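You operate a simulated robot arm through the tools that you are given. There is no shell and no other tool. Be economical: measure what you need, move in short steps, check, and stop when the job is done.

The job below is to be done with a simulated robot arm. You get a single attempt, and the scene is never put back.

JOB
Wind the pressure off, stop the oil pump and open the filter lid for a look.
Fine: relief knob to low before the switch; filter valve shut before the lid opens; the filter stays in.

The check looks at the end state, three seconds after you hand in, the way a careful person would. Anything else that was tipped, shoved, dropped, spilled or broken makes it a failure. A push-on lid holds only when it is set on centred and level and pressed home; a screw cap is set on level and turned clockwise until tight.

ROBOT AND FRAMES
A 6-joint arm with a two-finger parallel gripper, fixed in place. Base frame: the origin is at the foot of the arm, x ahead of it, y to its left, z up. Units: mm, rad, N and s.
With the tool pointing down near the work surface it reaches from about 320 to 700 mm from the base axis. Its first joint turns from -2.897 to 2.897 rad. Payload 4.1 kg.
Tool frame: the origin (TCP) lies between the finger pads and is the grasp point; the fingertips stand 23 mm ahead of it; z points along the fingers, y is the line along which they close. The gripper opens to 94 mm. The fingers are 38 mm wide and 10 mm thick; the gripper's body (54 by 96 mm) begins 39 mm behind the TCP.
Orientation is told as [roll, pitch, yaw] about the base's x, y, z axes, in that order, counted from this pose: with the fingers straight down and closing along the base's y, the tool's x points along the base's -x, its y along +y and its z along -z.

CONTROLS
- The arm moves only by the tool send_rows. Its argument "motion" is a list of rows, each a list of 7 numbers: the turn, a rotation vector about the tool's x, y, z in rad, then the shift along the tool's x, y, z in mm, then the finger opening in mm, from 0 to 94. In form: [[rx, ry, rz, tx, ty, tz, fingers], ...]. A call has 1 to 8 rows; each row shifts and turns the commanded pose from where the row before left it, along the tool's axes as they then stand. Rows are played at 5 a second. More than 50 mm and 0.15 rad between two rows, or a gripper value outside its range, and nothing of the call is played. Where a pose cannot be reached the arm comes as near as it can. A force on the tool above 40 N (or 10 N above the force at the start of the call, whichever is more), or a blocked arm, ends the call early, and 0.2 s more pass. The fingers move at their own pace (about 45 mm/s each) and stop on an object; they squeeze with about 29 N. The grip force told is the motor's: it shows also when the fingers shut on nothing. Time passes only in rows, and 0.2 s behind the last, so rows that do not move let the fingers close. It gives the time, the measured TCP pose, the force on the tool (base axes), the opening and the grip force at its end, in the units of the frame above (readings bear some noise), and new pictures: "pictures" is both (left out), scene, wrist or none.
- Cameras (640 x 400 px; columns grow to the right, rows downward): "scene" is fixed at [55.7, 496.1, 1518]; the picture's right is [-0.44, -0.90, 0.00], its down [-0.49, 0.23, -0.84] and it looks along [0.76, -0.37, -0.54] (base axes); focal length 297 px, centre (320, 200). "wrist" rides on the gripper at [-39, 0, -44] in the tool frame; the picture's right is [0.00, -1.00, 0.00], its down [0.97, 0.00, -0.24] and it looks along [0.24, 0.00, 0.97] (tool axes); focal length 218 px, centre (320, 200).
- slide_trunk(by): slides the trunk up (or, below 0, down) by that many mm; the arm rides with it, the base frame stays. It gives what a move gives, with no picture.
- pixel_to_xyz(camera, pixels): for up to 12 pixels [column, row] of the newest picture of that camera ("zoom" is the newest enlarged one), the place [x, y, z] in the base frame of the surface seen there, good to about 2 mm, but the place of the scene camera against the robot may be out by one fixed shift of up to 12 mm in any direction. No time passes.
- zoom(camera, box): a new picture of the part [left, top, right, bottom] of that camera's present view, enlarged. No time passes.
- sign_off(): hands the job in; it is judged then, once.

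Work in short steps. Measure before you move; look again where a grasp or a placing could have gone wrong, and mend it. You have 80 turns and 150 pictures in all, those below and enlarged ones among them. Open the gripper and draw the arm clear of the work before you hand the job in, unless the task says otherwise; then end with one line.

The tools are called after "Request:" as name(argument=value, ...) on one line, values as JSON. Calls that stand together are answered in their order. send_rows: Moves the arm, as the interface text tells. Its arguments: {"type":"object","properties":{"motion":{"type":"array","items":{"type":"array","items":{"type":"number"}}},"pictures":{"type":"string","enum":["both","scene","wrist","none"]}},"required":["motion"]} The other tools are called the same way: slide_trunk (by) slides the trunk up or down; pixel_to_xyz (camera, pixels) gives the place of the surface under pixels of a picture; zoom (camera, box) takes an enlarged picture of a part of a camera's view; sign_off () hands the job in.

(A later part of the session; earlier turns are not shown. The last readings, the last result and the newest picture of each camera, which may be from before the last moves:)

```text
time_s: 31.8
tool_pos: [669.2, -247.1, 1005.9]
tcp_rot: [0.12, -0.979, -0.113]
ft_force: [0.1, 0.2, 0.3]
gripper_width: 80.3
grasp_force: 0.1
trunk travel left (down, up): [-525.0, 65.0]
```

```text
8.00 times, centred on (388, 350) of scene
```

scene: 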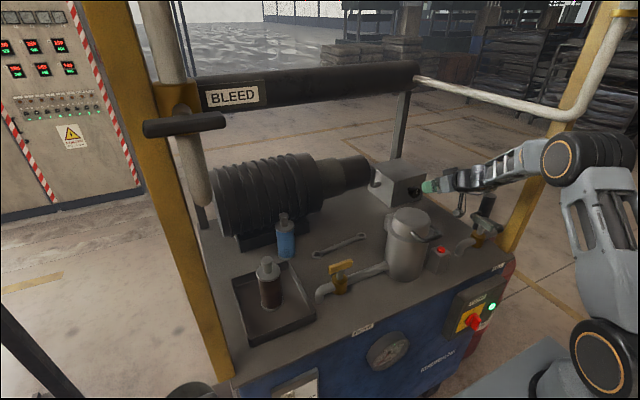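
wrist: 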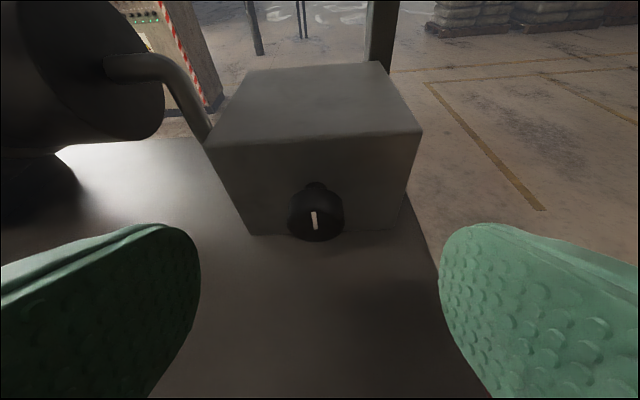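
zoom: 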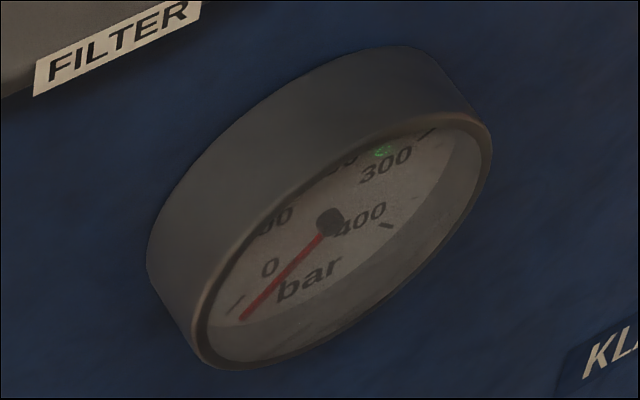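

Pointer went from 6 to 12 o'clock, gauge at about zero. I'll go in once more to feel for the end stop to be sure it's fully at low.

Request:
send_rows(motion=[[0, 0, 0, 20, 0, 36, 80], [0, 0, 0, 0, 0, 36, 80], [0, 0, 0, 0, 0, 36, 80], [-0.075, 0, 0.115, 0, 0, 0, 80], [-0.075, 0, 0.115, 0, 0, 0, 80], [-0.075, 0, 0.115, 0, 0, 0, 80], [0, 0, 0, 0, 0, 0, 30], [0, 0, 0, 0, 0, 0, 20]], pictures="none")

Request:
send_rows(motion=[[0, 0, 0, 0, 0, 0, 20], [0.05, 0, -0.078, 0, 0, 0, 20], [0.05, 0, -0.078, 0, 0, 0, 20], [0.05, 0, -0.078, 0, 0, 0, 20], [0.05, 0, -0.078, 0, 0, 0, 20], [0.05, 0, -0.078, 0, 0, 0, 20]], pictures="both")

Request:
zoom(camera="scene", box=[356, 325, 420, 375])

```text
time_s: 33.5
tool_pos: [750.0, -240.9, 931.2]
tcp_rot: [0.754, -0.831, -0.619]
ft_force: [-1.6, 9.3, 6.0]
gripper_width: 43.3
grasp_force: 18.4
trunk travel left (down, up): [-525.0, 65.0]
```

```text
time_s: 35.0
tool_pos: [748.9, -240.6, 928.4]
tcp_rot: [0.029, -0.984, -0.025]
ft_force: [2.1, 20.9, 6.5]
gripper_width: 43.7
grasp_force: 45.1
trunk travel left (down, up): [-525.0, 65.0]
```

scene: 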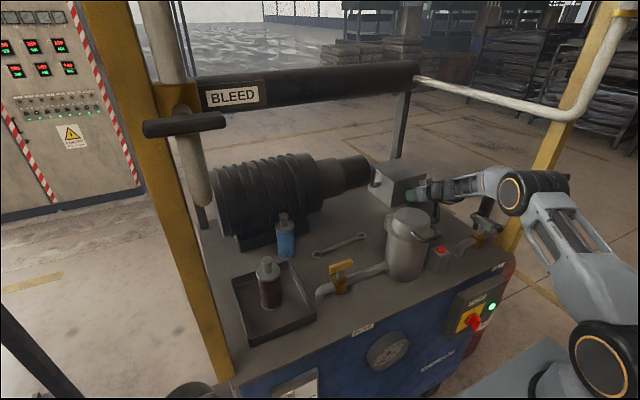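
wrist: 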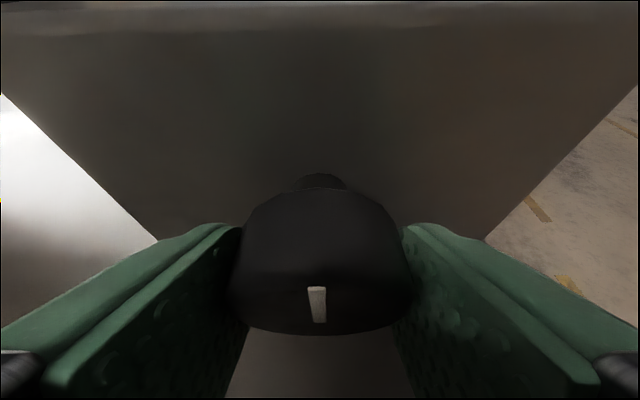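

```text
8.00 times, centred on (388, 350) of scene
```

zoom: 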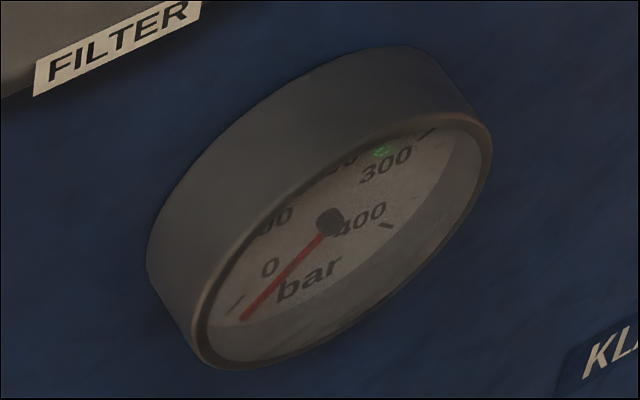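

Pointer stayed at 12 o'clock and gauge unchanged — it's at the low stop. Release, back out and rise.

Request:
send_rows(motion=[[0, 0, 0, 0, 0, 0, 80], [0, 0, 0, 0, 0, 0, 80], [0, 0, 0, 0, 0, -36, 80], [0, 0, 0, 0, 0, -36, 80], [0, 0, 0, 0, 0, -36, 80], [0, 0, 0, -31.5, 0, -20, 80], [0, 0, 0, -31.5, 0, -20, 80], [0, 0, 0, -31.5, 0, -20, 80]], pictures="none")

Request:
send_rows(motion=[[0, 0, 0, -31.5, 0, -20, 60], [0, 0, 0, -31.5, 0, -20, 40], [0, 0, 0, -31.5, 0, -20, 20], [0, 0, 0, 0, 20, -40, 0], [0, 0, 0, 0, 20, -40, 0], [0, 0, 0, 0, 20, -40, 0], [0, 0, 0, 0, 20, -40, 0]], pictures="none")

```text
time_s: 36.8
tool_pos: [662.3, -244.5, 1100.7]
tcp_rot: [0.027, -0.984, -0.034]
ft_force: [0.0, 0.4, -0.2]
gripper_width: 79.8
grasp_force: 0.0
trunk travel left (down, up): [-525.0, 65.0]
```

```text
time_s: 38.4
tool_pos: [532.0, -167.5, 1302.9]
tcp_rot: [0.028, -0.985, -0.031]
ft_force: [0.2, -0.9, 0.1]
gripper_width: 0.1
grasp_force: 28.9
trunk travel left (down, up): [-525.0, 65.0]
```

Next, the switch. Handle is at about (350,-180,714) on a box face at x≈373. I'll pitch to 45° and retreat to in front of the cart at y≈-215, then lower the trunk.

Request:
send_rows(motion=[[0, 0.093, -0.009, 0, 0, 0, 0], [0, 0.092, -0.008, 0, 0, 0, 0], [0, 0, 0, 41, -8, -5.8, 0], [0, 0, 0, 41, -8, -5.8, 0], [0, 0, 0, 41, -8, -5.8, 0], [0, 0, 0, 41, -8, -5.8, 0], [0, 0, 0, 41, -8, -5.8, 0], [0, 0, 0, 41, -8, -5.8, 0]], pictures="none")

```text
time_s: 40.1
tool_pos: [334.1, -215.9, 1151.1]
tcp_rot: [0.003, -0.799, 0.0]
ft_force: [0.2, -0.4, 0.8]
gripper_width: 0.0
grasp_force: 28.2
trunk travel left (down, up): [-525.0, 65.0]
```

Pose reached exactly. Lowering the trunk in two stages.

Request:
slide_trunk(by=-200)

Request:
send_rows(motion=[[0, 0, 0, 0, 0, 0, 0]], pictures="both")

```text
time_s: 42.3
tool_pos: [335.0, -215.5, 950.3]
tcp_rot: [0.005, -0.801, 0.001]
ft_force: [-0.1, -0.7, 0.5]
gripper_width: 0.0
grasp_force: 29.5
trunk travel left (down, up): [-325.0, 265.0]
```

```text
time_s: 42.7
tool_pos: [335.5, -215.0, 950.5]
tcp_rot: [0.001, -0.799, 0.001]
ft_force: [0.8, 0.4, -0.8]
gripper_width: 0.1
grasp_force: 29.0
trunk travel left (down, up): [-325.0, 265.0]
```

scene: 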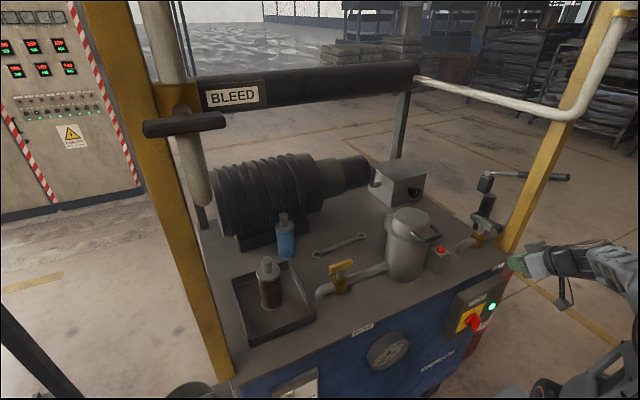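
wrist: 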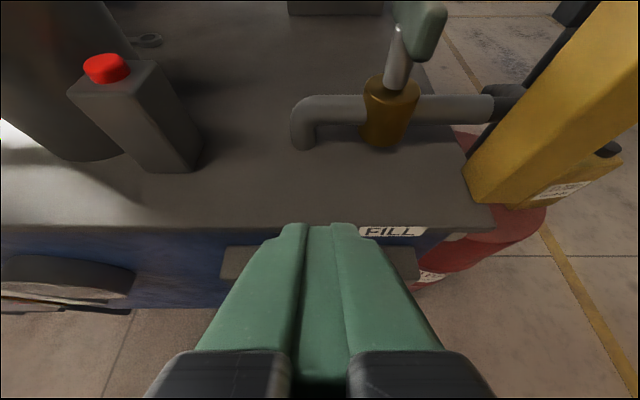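

Clear of the edge. Lowering another 130 mm and looking at the switch.

Request:
slide_trunk(by=-130)

Request:
send_rows(motion=[[0, 0, 0, 0, 0, 0, 0]], pictures="both")

Request:
zoom(camera="scene", box=[440, 280, 520, 340])

```text
time_s: 44.3
tool_pos: [335.2, -216.3, 819.6]
tcp_rot: [0.004, -0.8, 0.0]
ft_force: [-0.1, 0.5, 0.3]
gripper_width: 0.1
grasp_force: 28.8
trunk travel left (down, up): [-195.0, 395.0]
```

```text
time_s: 44.7
tool_pos: [335.2, -216.2, 819.6]
tcp_rot: [0.003, -0.799, 0.0]
ft_force: [0.0, -0.1, -0.4]
gripper_width: 0.0
grasp_force: 29.2
trunk travel left (down, up): [-195.0, 395.0]
```

scene: 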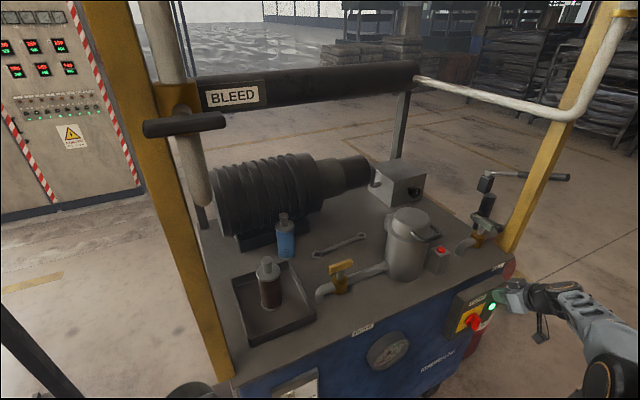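
wrist: 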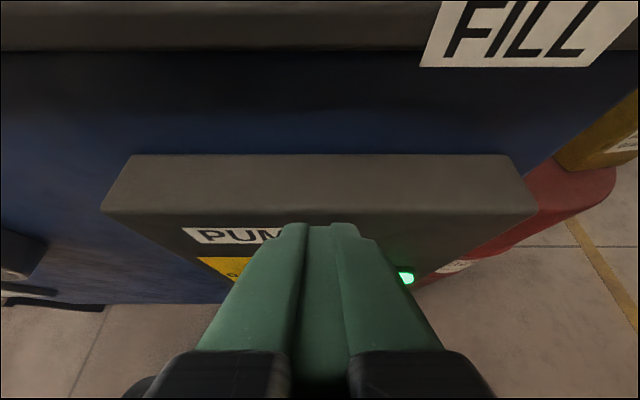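

```text
6.67 times, centred on (480, 310) of scene
```

zoom: 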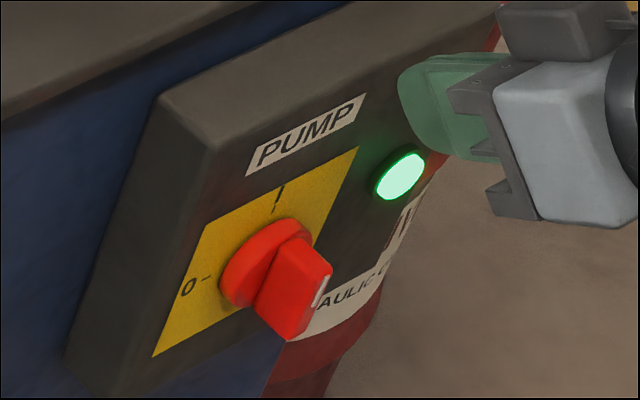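

Good view of the handle: vertical (at I), with 0 to the left. Measuring it in the zoom.

Request:
pixel_to_xyz(camera="zoom", pixels=[[325, 268], [292, 335], [300, 242], [262, 300], [310, 300], [280, 270], [240, 290], [280, 197], [207, 278], [400, 176], [322, 285], [298, 255]])

```text
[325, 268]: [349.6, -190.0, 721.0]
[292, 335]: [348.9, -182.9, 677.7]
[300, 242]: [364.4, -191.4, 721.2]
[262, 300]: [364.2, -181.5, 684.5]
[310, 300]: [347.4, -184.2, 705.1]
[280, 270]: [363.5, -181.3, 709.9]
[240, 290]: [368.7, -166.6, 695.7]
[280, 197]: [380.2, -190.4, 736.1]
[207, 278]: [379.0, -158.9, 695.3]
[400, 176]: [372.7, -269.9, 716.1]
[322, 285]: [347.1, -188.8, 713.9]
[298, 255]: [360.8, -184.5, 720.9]
```

Handle bar: x 345–360, y -190…-180, z 675–718, pivot about z=697. I lower the closed fingertips to the right of the bar's upper half.

Request:
send_rows(motion=[[0, 0, 0, 24.6, 0, 21.6, 0], [0, 0, 0, 24.6, 0, 21.6, 0], [0, 0, 0, 24.6, 0, 21.6, 0]], pictures="scene")

Request:
zoom(camera="scene", box=[440, 280, 520, 340])

```text
time_s: 45.5
tool_pos: [330.4, -215.2, 722.7]
tcp_rot: [0.003, -0.801, 0.002]
ft_force: [-0.2, 0.1, 0.2]
gripper_width: 0.0
grasp_force: 28.9
trunk travel left (down, up): [-195.0, 395.0]
```

scene: 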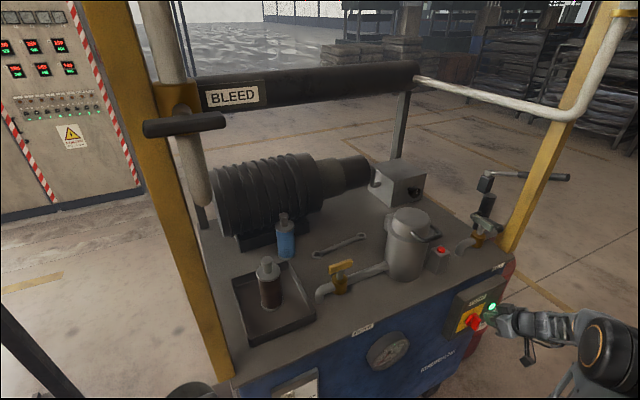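

```text
6.67 times, centred on (480, 310) of scene
```

zoom: 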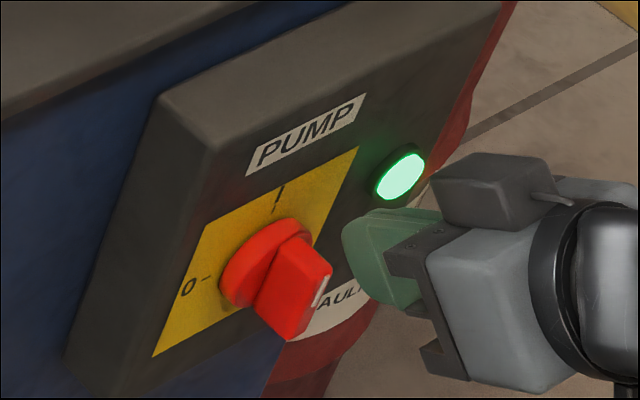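

Fingertip is beside the bar's upper half. Sweeping left (+y) in 8 mm steps.

Request:
send_rows(motion=[[0, 0, 0, 0, 8, 0, 0], [0, 0, 0, 0, 8, 0, 0], [0, 0, 0, 0, 8, 0, 0], [0, 0, 0, 0, 8, 0, 0], [0, 0, 0, 0, 8, 0, 0], [0, 0, 0, 0, 7, 0, 0]], pictures="scene")

Request:
zoom(camera="scene", box=[440, 280, 520, 340])

```text
time_s: 46.6
tool_pos: [332.1, -189.1, 724.9]
tcp_rot: [0.006, -0.791, 0.003]
ft_force: [-35.3, 1.1, 12.8]
gripper_width: 0.0
grasp_force: 28.4
out of reach, approached as far as the arm can: row 3, 4, 5
trunk travel left (down, up): [-195.0, 395.0]
stopped in row 5: the force on the tool passed its limit (the readings are from after the stop); the commanded pose is now the measured one
```

scene: 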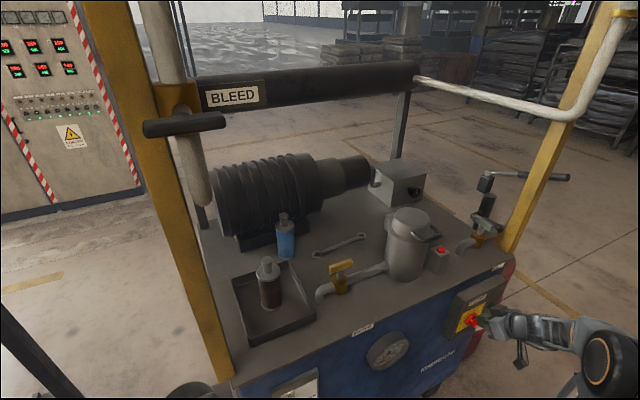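

```text
6.67 times, centred on (480, 310) of scene
```

zoom: 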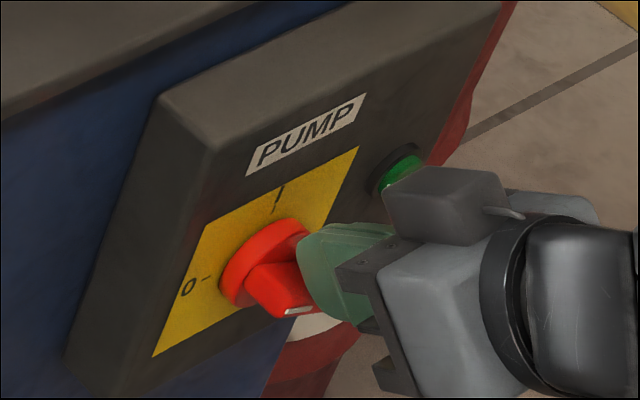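

The lamp has gone off and the bar has turned; the arm hit its reach edge pressing in +x. I back off to inspect.

Request:
send_rows(motion=[[0, 0, 0, -8, -6, -10, 0], [0, 0, 0, -10, -15, -15, 0], [0, 0, 0, -20, -15, -20, 0]], pictures="scene")

Request:
zoom(camera="scene", box=[440, 280, 520, 340])

```text
time_s: 47.4
tool_pos: [331.0, -224.2, 781.6]
tcp_rot: [0.008, -0.791, 0.0]
ft_force: [-0.7, 0.1, -0.2]
gripper_width: 0.0
grasp_force: 28.8
trunk travel left (down, up): [-195.0, 395.0]
```

scene: 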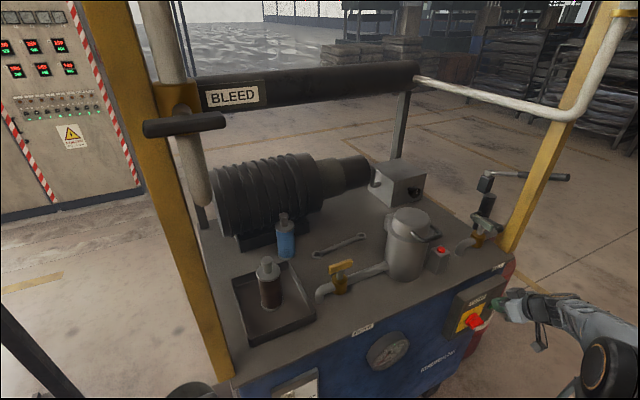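

```text
6.67 times, centred on (480, 310) of scene
```

zoom: 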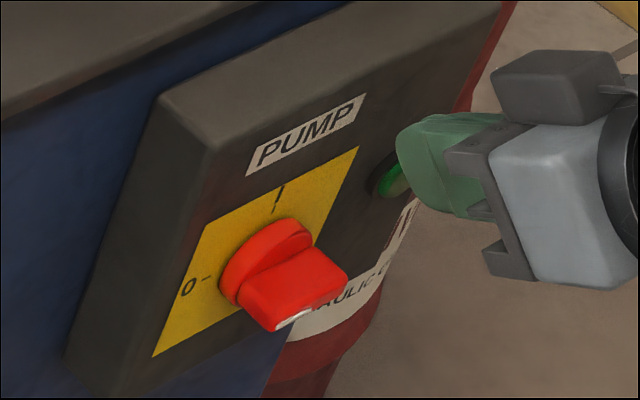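

The handle now lies horizontal with its mark to 0 and the pump lamp is off. Next, the FILTER valve: raise the trunk 330 mm.

Request:
slide_trunk(by=330)

Request:
send_rows(motion=[[0, 0, 0, -36, 8, -26, 0], [0, 0, 0, -36, 8, -26, 0], [0, 0, 0, -36, 8, -26, 0], [0, 0, 0, -15, 40, 15, 20], [0, 0, 0, -15, 40, 15, 40], [0, 0, 0, -15, 40, 15, 60], [0, 0, 0, -15, 40, 15, 60], [0, 0, 0, -15, 40, 15, 60]], pictures="none")

```text
time_s: 50.6
tool_pos: [330.8, -224.9, 1111.7]
tcp_rot: [0.007, -0.793, 0.001]
ft_force: [-0.3, 0.3, 0.6]
gripper_width: 0.2
grasp_force: 29.4
trunk travel left (down, up): [-525.0, 65.0]
```

```text
time_s: 52.4
tool_pos: [456.0, 0.7, 1246.0]
tcp_rot: [0.007, -0.793, 0.001]
ft_force: [-0.1, 0.6, 0.9]
gripper_width: 59.8
grasp_force: 0.0
trunk travel left (down, up): [-525.0, 65.0]
```

Now levelling the tool to point down while moving left above the FILTER valve.

Request:
send_rows(motion=[[0, 0.132, 0, 0, 36, 0, 60], [0, 0.132, 0, 0, 36, 0, 60], [0, 0.132, 0, 0, 36, 0, 60], [0, 0.132, 0, 0, 36, 0, 60], [0, 0.132, 0, 0, 36, 0, 60], [0, 0.132, 0, 0, 36, 0, 60], [0, 0, 0, -30, 0, 20, 60], [0, 0, 0, -30, 0, 20, 60]], pictures="wrist")

```text
time_s: 54.2
tool_pos: [514.7, 216.8, 1206.4]
tcp_rot: [0.005, 0.001, 0.005]
ft_force: [0.2, -0.5, 0.0]
gripper_width: 60.2
grasp_force: 0.0
trunk travel left (down, up): [-525.0, 65.0]
```

wrist: 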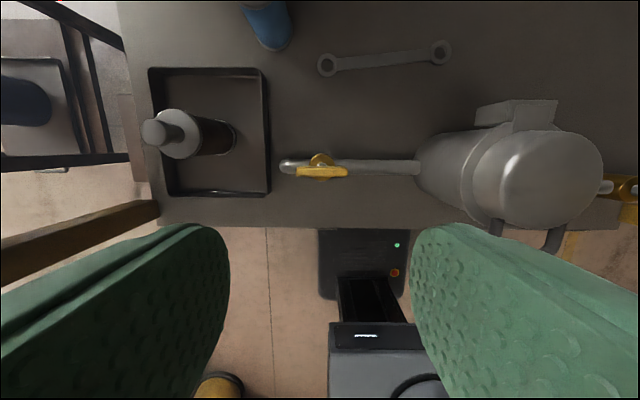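

Request:
zoom(camera="wrist", box=[250, 130, 390, 210])

Request:
pixel_to_xyz(camera="wrist", pixels=[[297, 173], [321, 172], [345, 172], [321, 157], [285, 166], [150, 132], [265, 185], [420, 150], [235, 135], [195, 140], [500, 110], [480, 150]])

```text
4.57 times, centred on (320, 170) of wrist
```

zoom: 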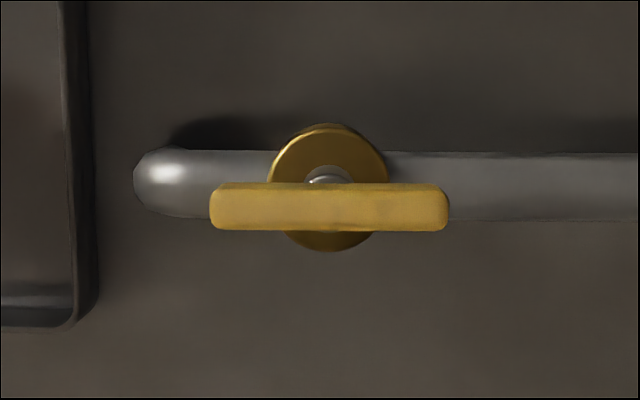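

```text
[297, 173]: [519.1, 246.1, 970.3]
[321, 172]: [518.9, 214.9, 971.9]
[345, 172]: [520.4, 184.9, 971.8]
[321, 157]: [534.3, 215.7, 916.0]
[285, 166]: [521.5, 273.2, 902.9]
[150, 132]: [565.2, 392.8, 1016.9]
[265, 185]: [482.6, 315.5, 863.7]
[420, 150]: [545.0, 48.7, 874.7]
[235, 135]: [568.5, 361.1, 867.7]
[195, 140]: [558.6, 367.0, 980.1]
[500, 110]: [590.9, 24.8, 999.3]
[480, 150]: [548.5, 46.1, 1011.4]
```

T-handle: centre (519,215), along y, top z≈972. I'll yaw the tool -90° so it pinches the bar across x, and then turn clockwise back to neutral.

Request:
send_rows(motion=[[0, 0, -0.147, 0, 0, 0, 60], [0, 0, -0.147, 0, 0, 0, 60], [0, 0, -0.147, 0, 0, 0, 60], [0, 0, -0.147, 0, 0, 0, 60], [0, 0, -0.147, 0, 0, 0, 60], [0, 0, -0.147, 0, 0, 0, 60], [0, 0, -0.147, 0, 0, 0, 60]], pictures="none")

Request:
send_rows(motion=[[0, 0, -0.147, 0, 0, 0, 60], [0, 0, -0.147, 0, 0, 0, 60], [0, 0, -0.147, 0, 0, 0, 60], [0, 0, -0.1, 0, 0, 0, 60]], pictures="wrist")

```text
time_s: 55.8
tool_pos: [514.4, 216.2, 1206.6]
tcp_rot: [0.003, -0.003, 1.037]
ft_force: [0.8, 0.3, 0.4]
gripper_width: 59.9
grasp_force: 0.1
trunk travel left (down, up): [-525.0, 65.0]
```

```text
time_s: 56.8
tool_pos: [514.0, 215.2, 1206.3]
tcp_rot: [-0.003, -0.005, 1.58]
ft_force: [0.5, 0.8, -0.1]
gripper_width: 60.2
grasp_force: 0.0
trunk travel left (down, up): [-525.0, 65.0]
```

wrist: 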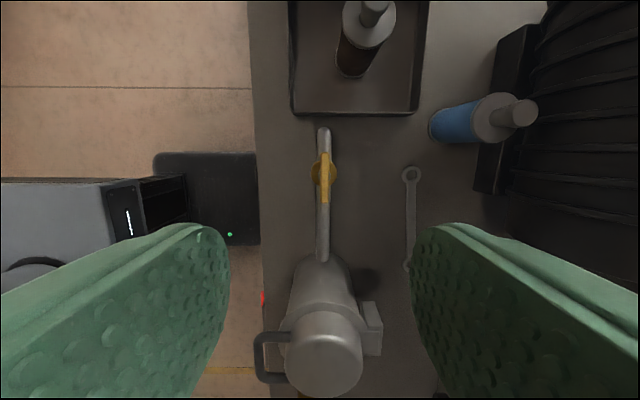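

Aligned with the bar (yaw 1.58). Descend 195 mm and check.

Request:
send_rows(motion=[[0, 0, -0.0, 0, -5, 45, 60], [0, 0, 0, 0, 0, 50, 60], [0, 0, 0, 0, 0, 50, 60], [0, 0, 0, 0, 0, 50, 60]], pictures="wrist")

Request:
pixel_to_xyz(camera="wrist", pixels=[[320, 240], [320, 200], [320, 270]])

```text
time_s: 57.8
tool_pos: [519.5, 216.5, 1010.7]
tcp_rot: [0.0, -0.005, 1.576]
ft_force: [-0.2, -0.9, -0.4]
gripper_width: 60.0
grasp_force: 0.1
trunk travel left (down, up): [-525.0, 65.0]
```

wrist: 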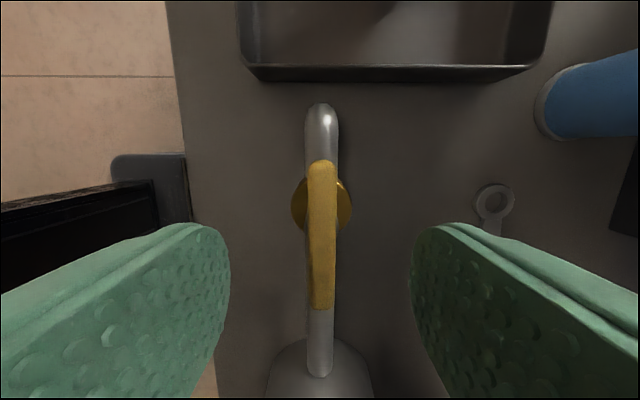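

```text
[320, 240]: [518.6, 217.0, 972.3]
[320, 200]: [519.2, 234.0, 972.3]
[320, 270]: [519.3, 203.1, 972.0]
```

The bar is centred between the fingers. Descend 46 mm and close.

Request:
send_rows(motion=[[0, 0, 0, 0, 0, 23, 60], [0, 0, 0, 0, 0, 22, 60], [0, 0, 0, 0, 0, 0, 20], [0, 0, 0, 0, 0, 0, 5], [0, 0, 0, 0, 0, 0, 5], [0, 0, 0, 0, 0, 0, 5]], pictures="wrist")

```text
time_s: 59.2
tool_pos: [520.4, 216.4, 966.8]
tcp_rot: [-0.001, -0.004, 1.576]
ft_force: [4.4, 0.1, -1.2]
gripper_width: 17.5
grasp_force: 45.2
trunk travel left (down, up): [-525.0, 65.0]
```

wrist: 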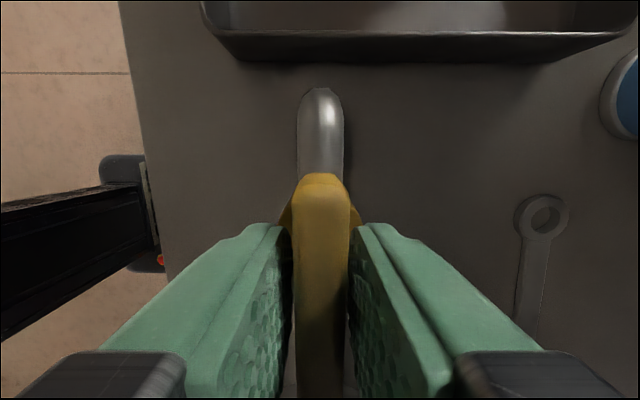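

Gripped at 17.5 mm. Test turning clockwise (rz +) by 0.45 rad.

Request:
send_rows(motion=[[0, 0, 0.09, 0, 0, 0, 5], [0, 0, 0.09, 0, 0, 0, 5], [0, 0, 0.09, 0, 0, 0, 5], [0, 0, 0.09, 0, 0, 0, 5], [0, 0, 0.09, 0, 0, 0, 5]], pictures="wrist")

```text
time_s: 60.4
tool_pos: [521.3, 216.6, 966.6]
tcp_rot: [0.001, -0.006, 1.122]
ft_force: [12.1, -3.2, -3.4]
gripper_width: 17.2
grasp_force: 45.0
trunk travel left (down, up): [-525.0, 65.0]
```

wrist: 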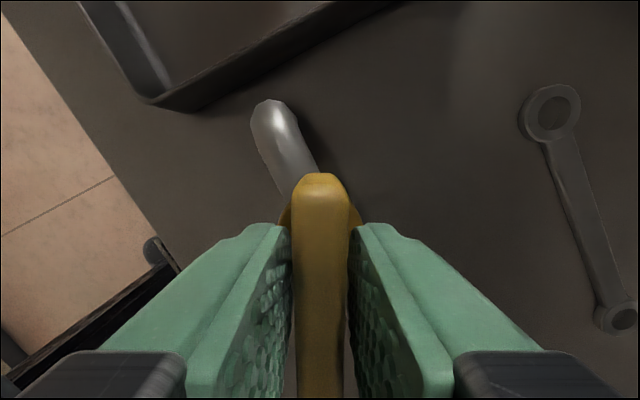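

The bar turns with the grip relative to the pipe. Continuing clockwise to a full 90°.

Request:
send_rows(motion=[[0, 0, 0.14, 0, 0, 0, 5], [0, 0, 0.14, 0, 0, 0, 5], [0, 0, 0.14, 0, 0, 0, 5], [0, 0, 0.14, 0, 0, 0, 5], [0, 0, 0.14, 0, 0, 0, 5], [0, 0, 0.14, 0, 0, 0, 5], [0, 0, 0.14, 0, 0, 0, 5], [0, 0, 0.15, 0, 0, 0, 5]], pictures="wrist")

```text
time_s: 62.2
tool_pos: [522.1, 215.3, 965.6]
tcp_rot: [0.007, 0.002, -0.007]
ft_force: [20.6, -18.8, -2.9]
gripper_width: 17.3
grasp_force: 44.7
trunk travel left (down, up): [-525.0, 65.0]
```

wrist: 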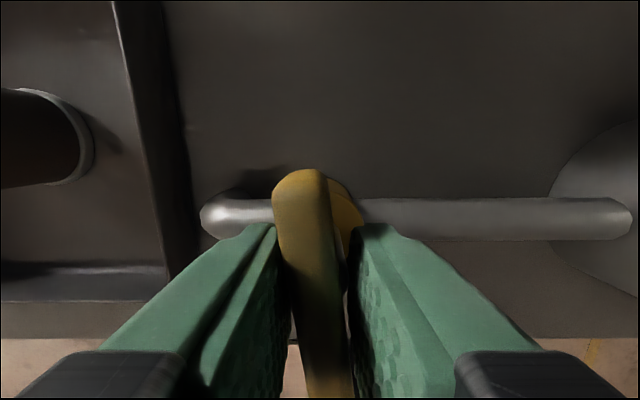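

Bar looks slightly short of perpendicular. I release and raise a little to see its resting angle.

Request:
send_rows(motion=[[0, 0, 0, 0, 0, 0, 60], [0, 0, 0, 0, 0, 0, 60], [0, 0, 0, 0, 0, -45, 60], [0, 0, 0, 0, 0, -45, 60]], pictures="wrist")

Request:
zoom(camera="wrist", box=[240, 130, 400, 270])

```text
time_s: 63.2
tool_pos: [517.3, 216.1, 1056.3]
tcp_rot: [0.004, 0.001, -0.003]
ft_force: [-1.4, 0.1, 0.3]
gripper_width: 59.9
grasp_force: 0.0
trunk travel left (down, up): [-525.0, 65.0]
```

wrist: 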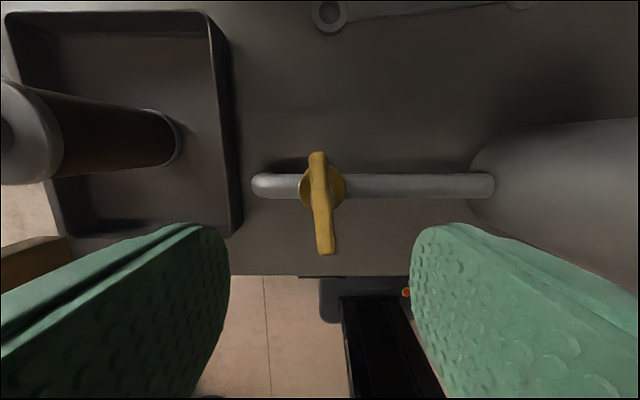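

```text
2.86 times, centred on (320, 200) of wrist
```

zoom: 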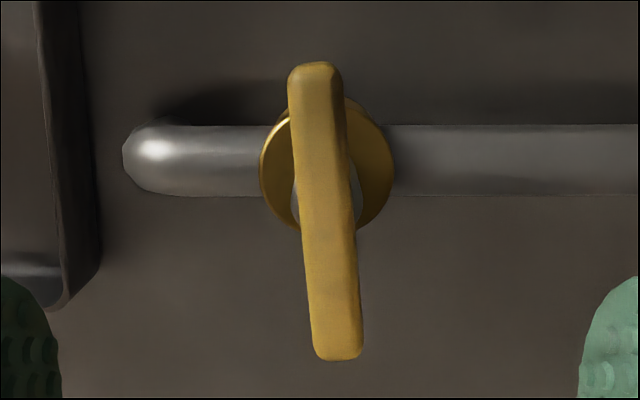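

It's about 5° short of square. I go back, grip square, and turn a little more to reach the stop.

Request:
send_rows(motion=[[0, 0, 0, -2, 0, 45, 60], [0, 0, 0, 0, 0, 45, 60], [0, 0, 0, 0, 0, 0, 20], [0, 0, 0, 0, 0, 0, 5], [0, 0, 0, 0, 0, 0, 5], [0, 0, 0.07, 0, 0, 0, 5], [0, 0, 0.07, 0, 0, 0, 5], [0, 0, 0.05, 0, 0, 0, 5]], pictures="none")

Request:
send_rows(motion=[[0, 0, 0, 0, 0, 0, 60], [0, 0, 0, 0, 0, 0, 60], [0, 0, 0, 0, 0, -45, 60], [0, 0, -0.18, 0, 0, -45, 60]], pictures="wrist")

Request:
zoom(camera="wrist", box=[240, 130, 400, 270])

```text
time_s: 65.0
tool_pos: [520.7, 215.0, 964.9]
tcp_rot: [0.004, 0.003, -0.192]
ft_force: [2.6, -19.4, -13.1]
gripper_width: 18.2
grasp_force: 44.7
trunk travel left (down, up): [-525.0, 65.0]
```

```text
refused: row 4 steps farther than a row can; nothing moved
```

```text
2.86 times, centred on (320, 200) of wrist
```

zoom: 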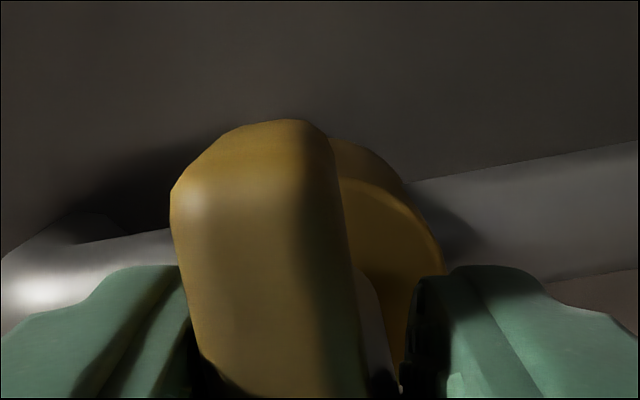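

The last call was refused (0.18 rad step); repeating with smaller rotations.

Request:
send_rows(motion=[[0, 0, 0, 0, 0, 0, 60], [0, 0, 0, 0, 0, 0, 60], [0, 0, 0, 0, 0, -45, 60], [0, 0, -0.09, 0, 0, -45, 60], [0, 0, -0.1, 0, 0, 0, 60]], pictures="wrist")

Request:
zoom(camera="wrist", box=[240, 130, 400, 270])

```text
time_s: 66.2
tool_pos: [521.5, 217.7, 1057.2]
tcp_rot: [0.005, 0.0, -0.002]
ft_force: [0.2, 0.6, -0.5]
gripper_width: 59.8
grasp_force: 0.0
trunk travel left (down, up): [-525.0, 65.0]
```

wrist: 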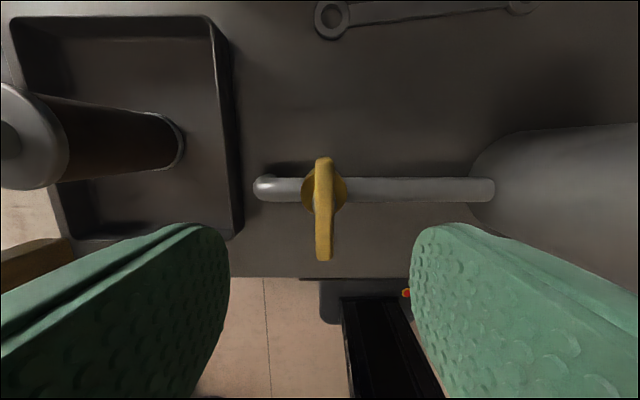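

```text
2.86 times, centred on (320, 200) of wrist
```

zoom: 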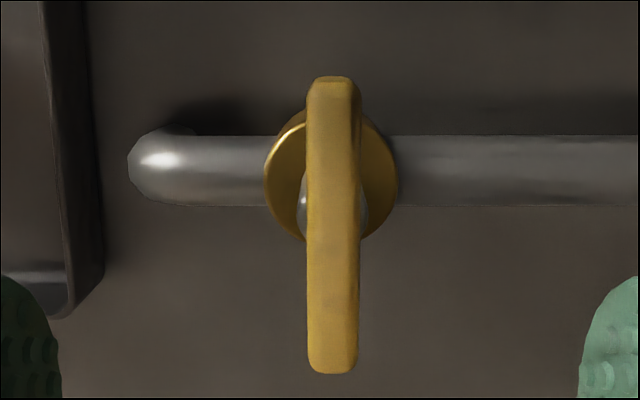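

Valve is square across the pipe: shut. Now rise and move over the filter to examine the lid, handle, hinge and red button.

Request:
send_rows(motion=[[0, 0, 0, 0, 0, -45, 60], [0, 0, 0, 0, 0, -45, 60], [0, 0, 0, 0, 0, -45, 60], [0, 0, 0, 20, -42, 0, 60], [0, 0, 0, 20, -42, 0, 60], [0, 0, 0, 20, -42, 0, 60], [0, 0, 0, 20, -42, 0, 60], [0, 0, 0, 20, -42, 0, 60]], pictures="both")

Request:
zoom(camera="wrist", box=[220, 30, 480, 220])

Request:
zoom(camera="scene", box=[360, 190, 470, 290])

```text
time_s: 68.0
tool_pos: [419.5, 7.8, 1190.8]
tcp_rot: [0.005, -0.001, -0.002]
ft_force: [0.8, 0.2, 0.6]
gripper_width: 59.9
grasp_force: 0.1
trunk travel left (down, up): [-525.0, 65.0]
```

scene: 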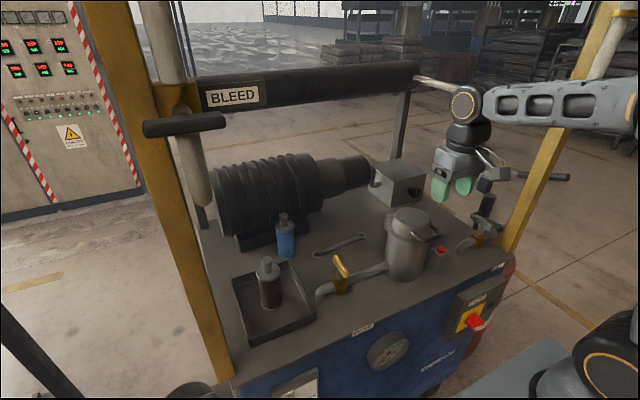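
wrist: 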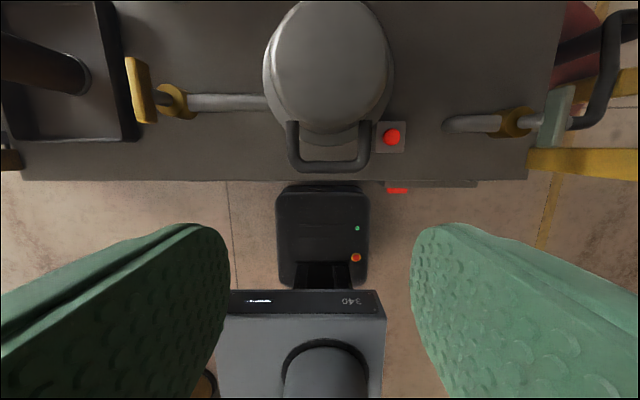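

```text
2.11 times, centred on (350, 125) of wrist
```

zoom: 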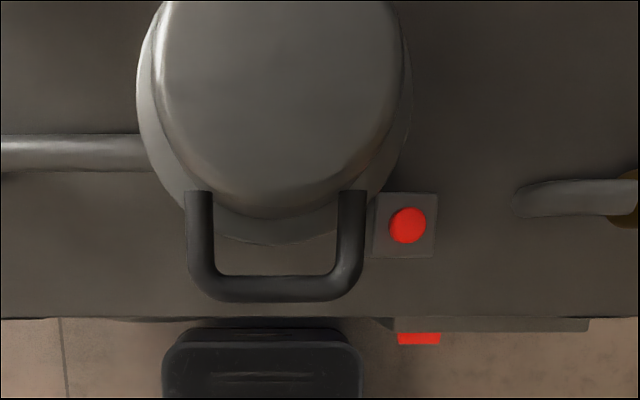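

```text
4.00 times, centred on (415, 240) of scene
```

zoom: 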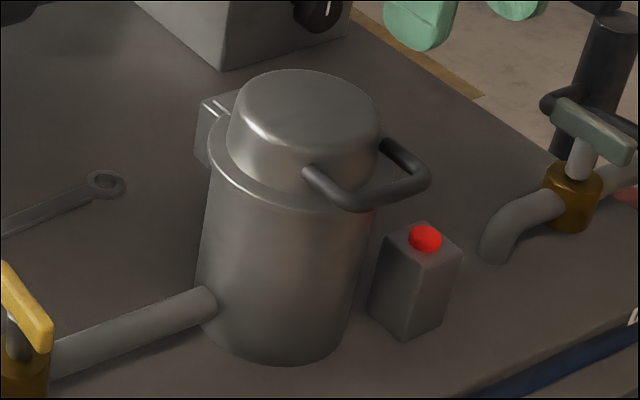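

The lid has a front bail handle and a rear hinge block. Measuring the handle bar, flange and hinge precisely.

Request:
pixel_to_xyz(camera="wrist", pixels=[[330, 165], [300, 163], [362, 160], [330, 172], [295, 130], [365, 130], [333, 137], [330, 120], [330, 60], [330, 145]])

Request:
pixel_to_xyz(camera="scene", pixels=[[438, 236], [452, 239], [465, 236], [459, 230], [416, 222], [412, 240], [411, 217], [417, 215], [400, 244]])

Request:
pixel_to_xyz(camera="zoom", pixels=[[355, 198], [420, 182], [312, 175], [395, 150], [300, 195], [215, 110], [205, 135], [240, 175], [305, 90], [425, 238]])

```text
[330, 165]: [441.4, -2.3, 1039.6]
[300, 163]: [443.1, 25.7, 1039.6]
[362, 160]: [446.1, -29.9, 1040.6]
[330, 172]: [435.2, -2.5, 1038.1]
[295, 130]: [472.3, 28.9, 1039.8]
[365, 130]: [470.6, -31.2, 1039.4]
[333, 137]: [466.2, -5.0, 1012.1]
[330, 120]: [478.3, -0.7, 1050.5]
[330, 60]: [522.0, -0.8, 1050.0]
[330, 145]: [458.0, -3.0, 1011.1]
```

```text
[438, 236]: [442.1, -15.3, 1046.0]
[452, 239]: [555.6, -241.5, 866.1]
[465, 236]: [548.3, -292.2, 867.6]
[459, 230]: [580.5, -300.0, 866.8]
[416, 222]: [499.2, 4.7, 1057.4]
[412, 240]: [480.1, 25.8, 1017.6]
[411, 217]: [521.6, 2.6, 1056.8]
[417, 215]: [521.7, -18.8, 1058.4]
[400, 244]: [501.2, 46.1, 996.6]
```

```text
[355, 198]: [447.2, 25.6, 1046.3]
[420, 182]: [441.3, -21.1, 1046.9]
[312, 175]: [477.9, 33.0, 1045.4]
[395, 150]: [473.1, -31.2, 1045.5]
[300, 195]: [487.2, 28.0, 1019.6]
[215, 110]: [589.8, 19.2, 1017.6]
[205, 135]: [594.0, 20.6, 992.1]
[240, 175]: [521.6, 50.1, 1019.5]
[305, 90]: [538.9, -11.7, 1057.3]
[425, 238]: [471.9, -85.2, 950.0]
```

Handle bar: x≈441, y ±33, z top 1040; flange top 1012 with edge x≈457. I'll scoop the bar from below with closed fingers at 45° pitch. First pitch and come in front of it.

Request:
send_rows(motion=[[0, -0.134, 0, 0, 0, 0, 0], [0, -0.134, 0, 0, 0, 0, 0], [0, -0.133, 0, 0, 0, 0, 0], [0, -0.133, 0, 0, 0, 0, 0], [0, -0.133, 0, 0, 0, 0, 0], [0, -0.133, 0, 0, 0, 0, 0], [0, 0, 0, 44.5, -4.5, 18.8, 0], [0, 0, 0, 44.5, -4.5, 18.8, 0]], pictures="wrist")

```text
time_s: 69.8
tool_pos: [402.5, -2.6, 1109.9]
tcp_rot: [0.007, -0.796, -0.009]
ft_force: [-0.6, 0.0, -0.3]
gripper_width: 0.1
grasp_force: 29.2
out of reach, approached as far as the arm can: row 8
trunk travel left (down, up): [-525.0, 65.0]
```

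wrist: 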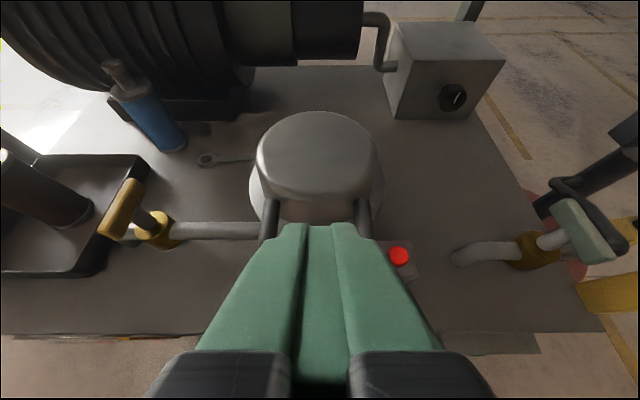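

The arm can't get closer with this pitch (inner reach limit), so I'll instead grip the bar from above with the tool down and yawed 90°, and swing the lid along its hinge arc. Levelling first.

Request:
send_rows(motion=[[0, 0.133, 0, -3, 0, -3, 0], [0, 0.133, 0, -3, 0, -3, 0], [0, 0.133, 0, -3, 0, -3, 0], [0, 0.133, 0, 0, 0, -5, 10], [0, 0.133, 0, 0, 0, -10, 20], [0, 0.131, 0, 0, 0, -20, 30], [0, 0, -0.14, -30, 0, 0, 30], [0, 0, -0.14, 0, 0, 0, 30]], pictures="none")

Request:
send_rows(motion=[[0, 0, -0.145, 0, 0, 0, 30], [0, 0, -0.145, 0, 0, 0, 30], [0, 0, -0.145, 0, 0, 0, 30], [0, 0, -0.145, 0, 0, 0, 30], [0, 0, -0.145, 0, 0, 0, 30], [0, 0, -0.145, 0, 0, 0, 30], [0, 0, -0.145, 0, 0, 0, 30], [0, 0, -0.145, 0, 0, 0, 30]], pictures="none")

Request:
send_rows(motion=[[0, 0, -0.13, 0, 0, 0, 30]], pictures="both")

```text
time_s: 71.6
tool_pos: [425.5, -3.2, 1157.7]
tcp_rot: [0.003, -0.005, 0.279]
ft_force: [0.6, 0.0, 0.0]
gripper_width: 29.8
grasp_force: 0.0
trunk travel left (down, up): [-525.0, 65.0]
```

```text
time_s: 73.4
tool_pos: [426.3, -2.7, 1157.5]
tcp_rot: [-0.005, -0.004, 1.441]
ft_force: [-0.8, -0.3, -0.2]
gripper_width: 29.8
grasp_force: 0.0
trunk travel left (down, up): [-525.0, 65.0]
```

```text
time_s: 73.8
tool_pos: [425.8, -1.3, 1158.6]
tcp_rot: [-0.004, -0.005, 1.569]
ft_force: [0.6, -1.0, 0.3]
gripper_width: 29.9
grasp_force: 0.0
trunk travel left (down, up): [-525.0, 65.0]
```

scene: 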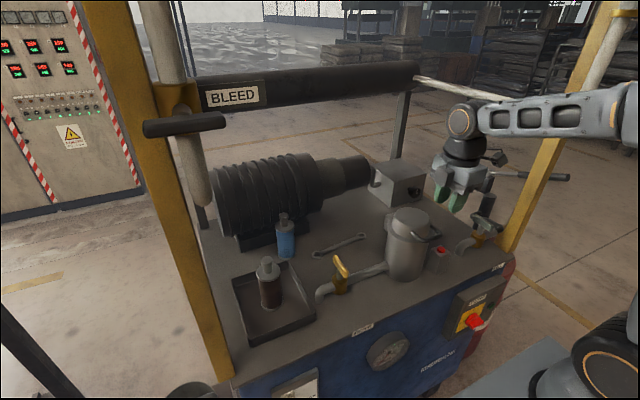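
wrist: 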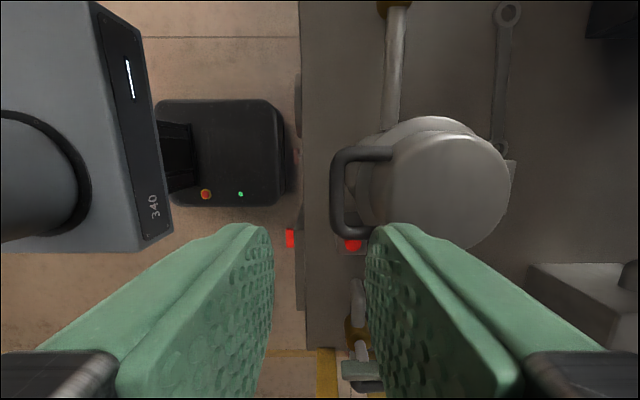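

Bar sits at col ~338, i.e. about 15 mm further in x. Shift and descend partway, then check.

Request:
send_rows(motion=[[0, 0, 0, 0, -15.5, 25, 30], [0, 0, 0, 0, 0, 45, 30]], pictures="wrist")

Request:
pixel_to_xyz(camera="wrist", pixels=[[310, 200], [316, 200], [322, 200], [330, 200], [340, 200], [380, 200], [316, 150]])

```text
time_s: 74.4
tool_pos: [441.8, -2.7, 1086.9]
tcp_rot: [-0.004, -0.005, 1.567]
ft_force: [-0.5, -0.5, -0.3]
gripper_width: 30.0
grasp_force: 0.1
trunk travel left (down, up): [-525.0, 65.0]
```

wrist: 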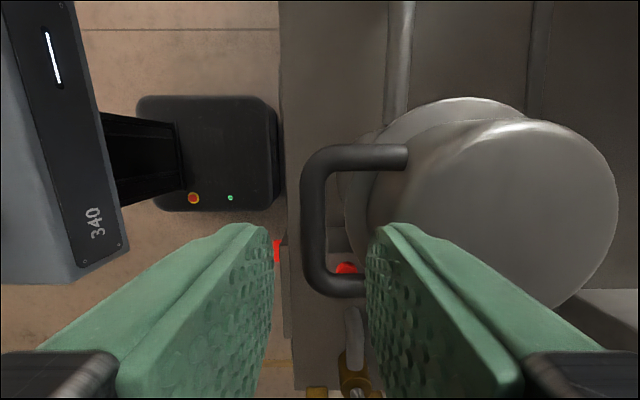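

```text
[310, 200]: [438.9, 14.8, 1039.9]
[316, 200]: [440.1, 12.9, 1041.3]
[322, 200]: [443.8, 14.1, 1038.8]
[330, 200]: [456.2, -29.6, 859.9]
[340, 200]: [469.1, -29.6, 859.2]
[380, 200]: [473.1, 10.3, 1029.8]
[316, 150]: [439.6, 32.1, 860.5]
```

Bar centre x≈440, right between the fingers. Descend 43 mm and close on it.

Request:
send_rows(motion=[[0, 0, 0, 0, 1.5, 22, 30], [0, 0, 0, 0, 0, 21, 30], [0, 0, 0, 0, 0, 0, 5], [0, 0, 0, 0, 0, 0, 0], [0, 0, 0, 0, 0, 0, 0]], pictures="both")

```text
time_s: 75.6
tool_pos: [441.3, -1.0, 1044.7]
tcp_rot: [-0.003, -0.004, 1.572]
ft_force: [-0.5, 0.0, -1.5]
gripper_width: 12.1
grasp_force: 44.9
trunk travel left (down, up): [-525.0, 65.0]
```

scene: 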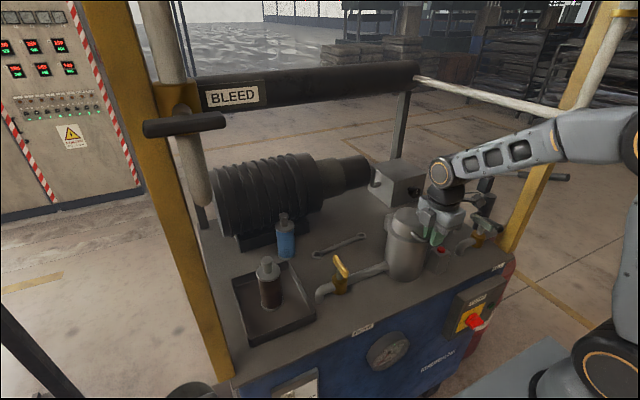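
wrist: 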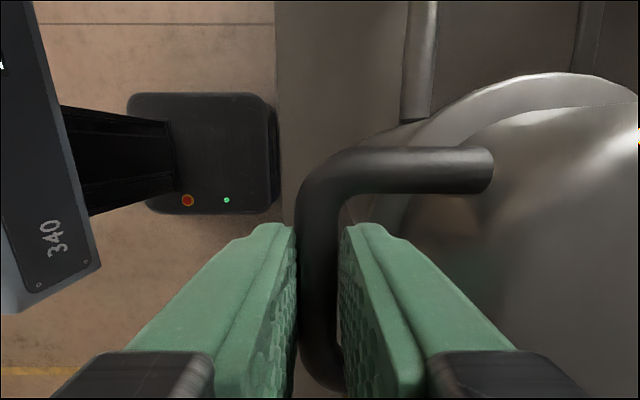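

Gripped the bar (12 mm). Test-lifting along the hinge arc for the first 20°.

Request:
send_rows(motion=[[0, 0, 0, 0, -2.5, -13, 0], [0, 0, 0, 0, -3.6, -13, 0], [0, 0, 0, 0, -4.7, -12.5, 0], [0, 0, 0, 0, -5.8, -12, 0]], pictures="both")

```text
time_s: 76.6
tool_pos: [457.3, -1.8, 1094.5]
tcp_rot: [-0.002, -0.005, 1.566]
ft_force: [9.1, 5.7, -7.6]
gripper_width: 12.4
grasp_force: 45.0
trunk travel left (down, up): [-525.0, 65.0]
```

scene: 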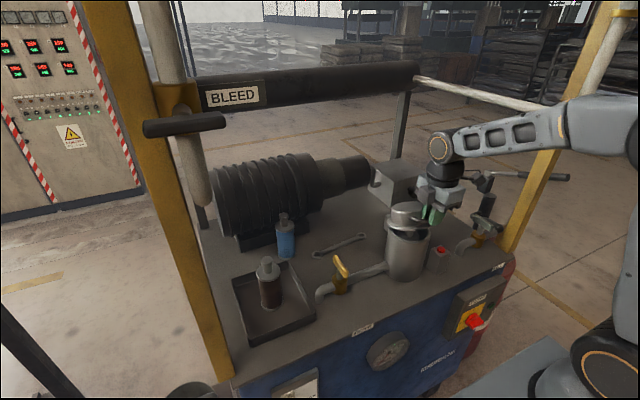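
wrist: 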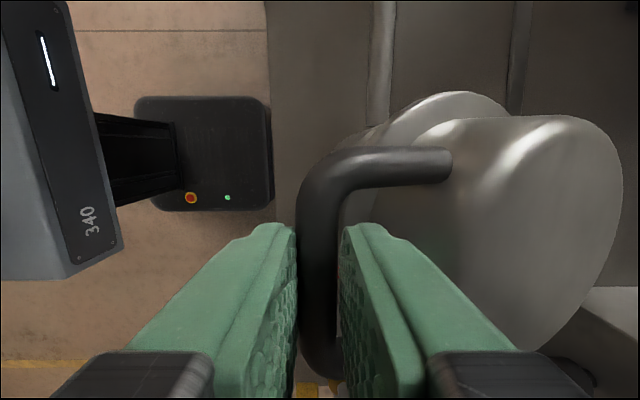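

The lid is tilting open with modest force. Continue from 20° to 60°.

Request:
send_rows(motion=[[0, 0, 0, 0, -6.9, -11.4, 0], [0, 0, 0, 0, -7.7, -10.9, 0], [0, 0, 0, 0, -8.7, -10, 0], [0, 0, 0, 0, -9.6, -9.3, 0], [0, 0, 0, 0, -10.3, -8.4, 0], [0, 0, 0, 0, -11, -7.5, 0], [0, 0, 0, 0, -11.6, -6.5, 0], [0, 0, 0, 0, -12.2, -5.5, 0]], pictures="both")

```text
time_s: 78.4
tool_pos: [535.9, -2.5, 1164.6]
tcp_rot: [-0.002, -0.004, 1.568]
ft_force: [4.0, 9.9, -9.5]
gripper_width: 11.9
grasp_force: 45.1
trunk travel left (down, up): [-525.0, 65.0]
```

scene: 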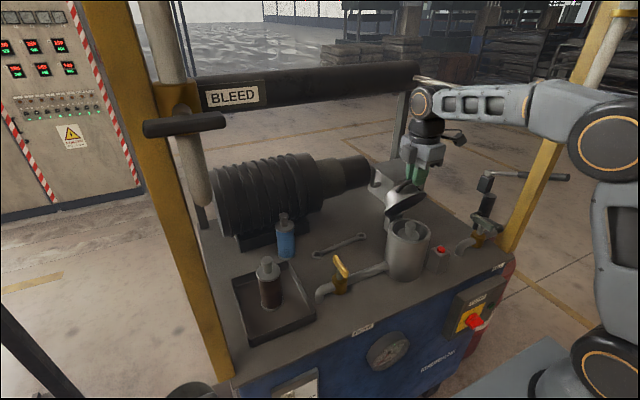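
wrist: 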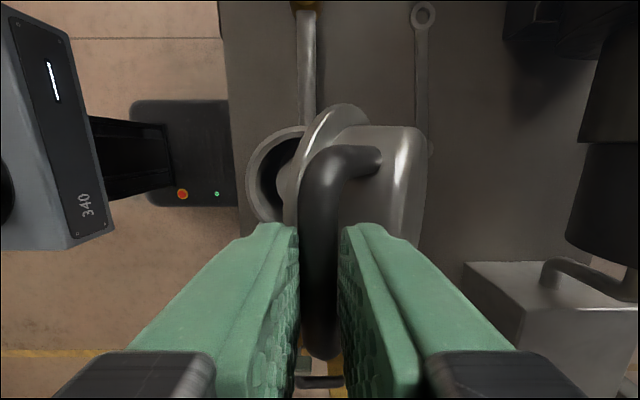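

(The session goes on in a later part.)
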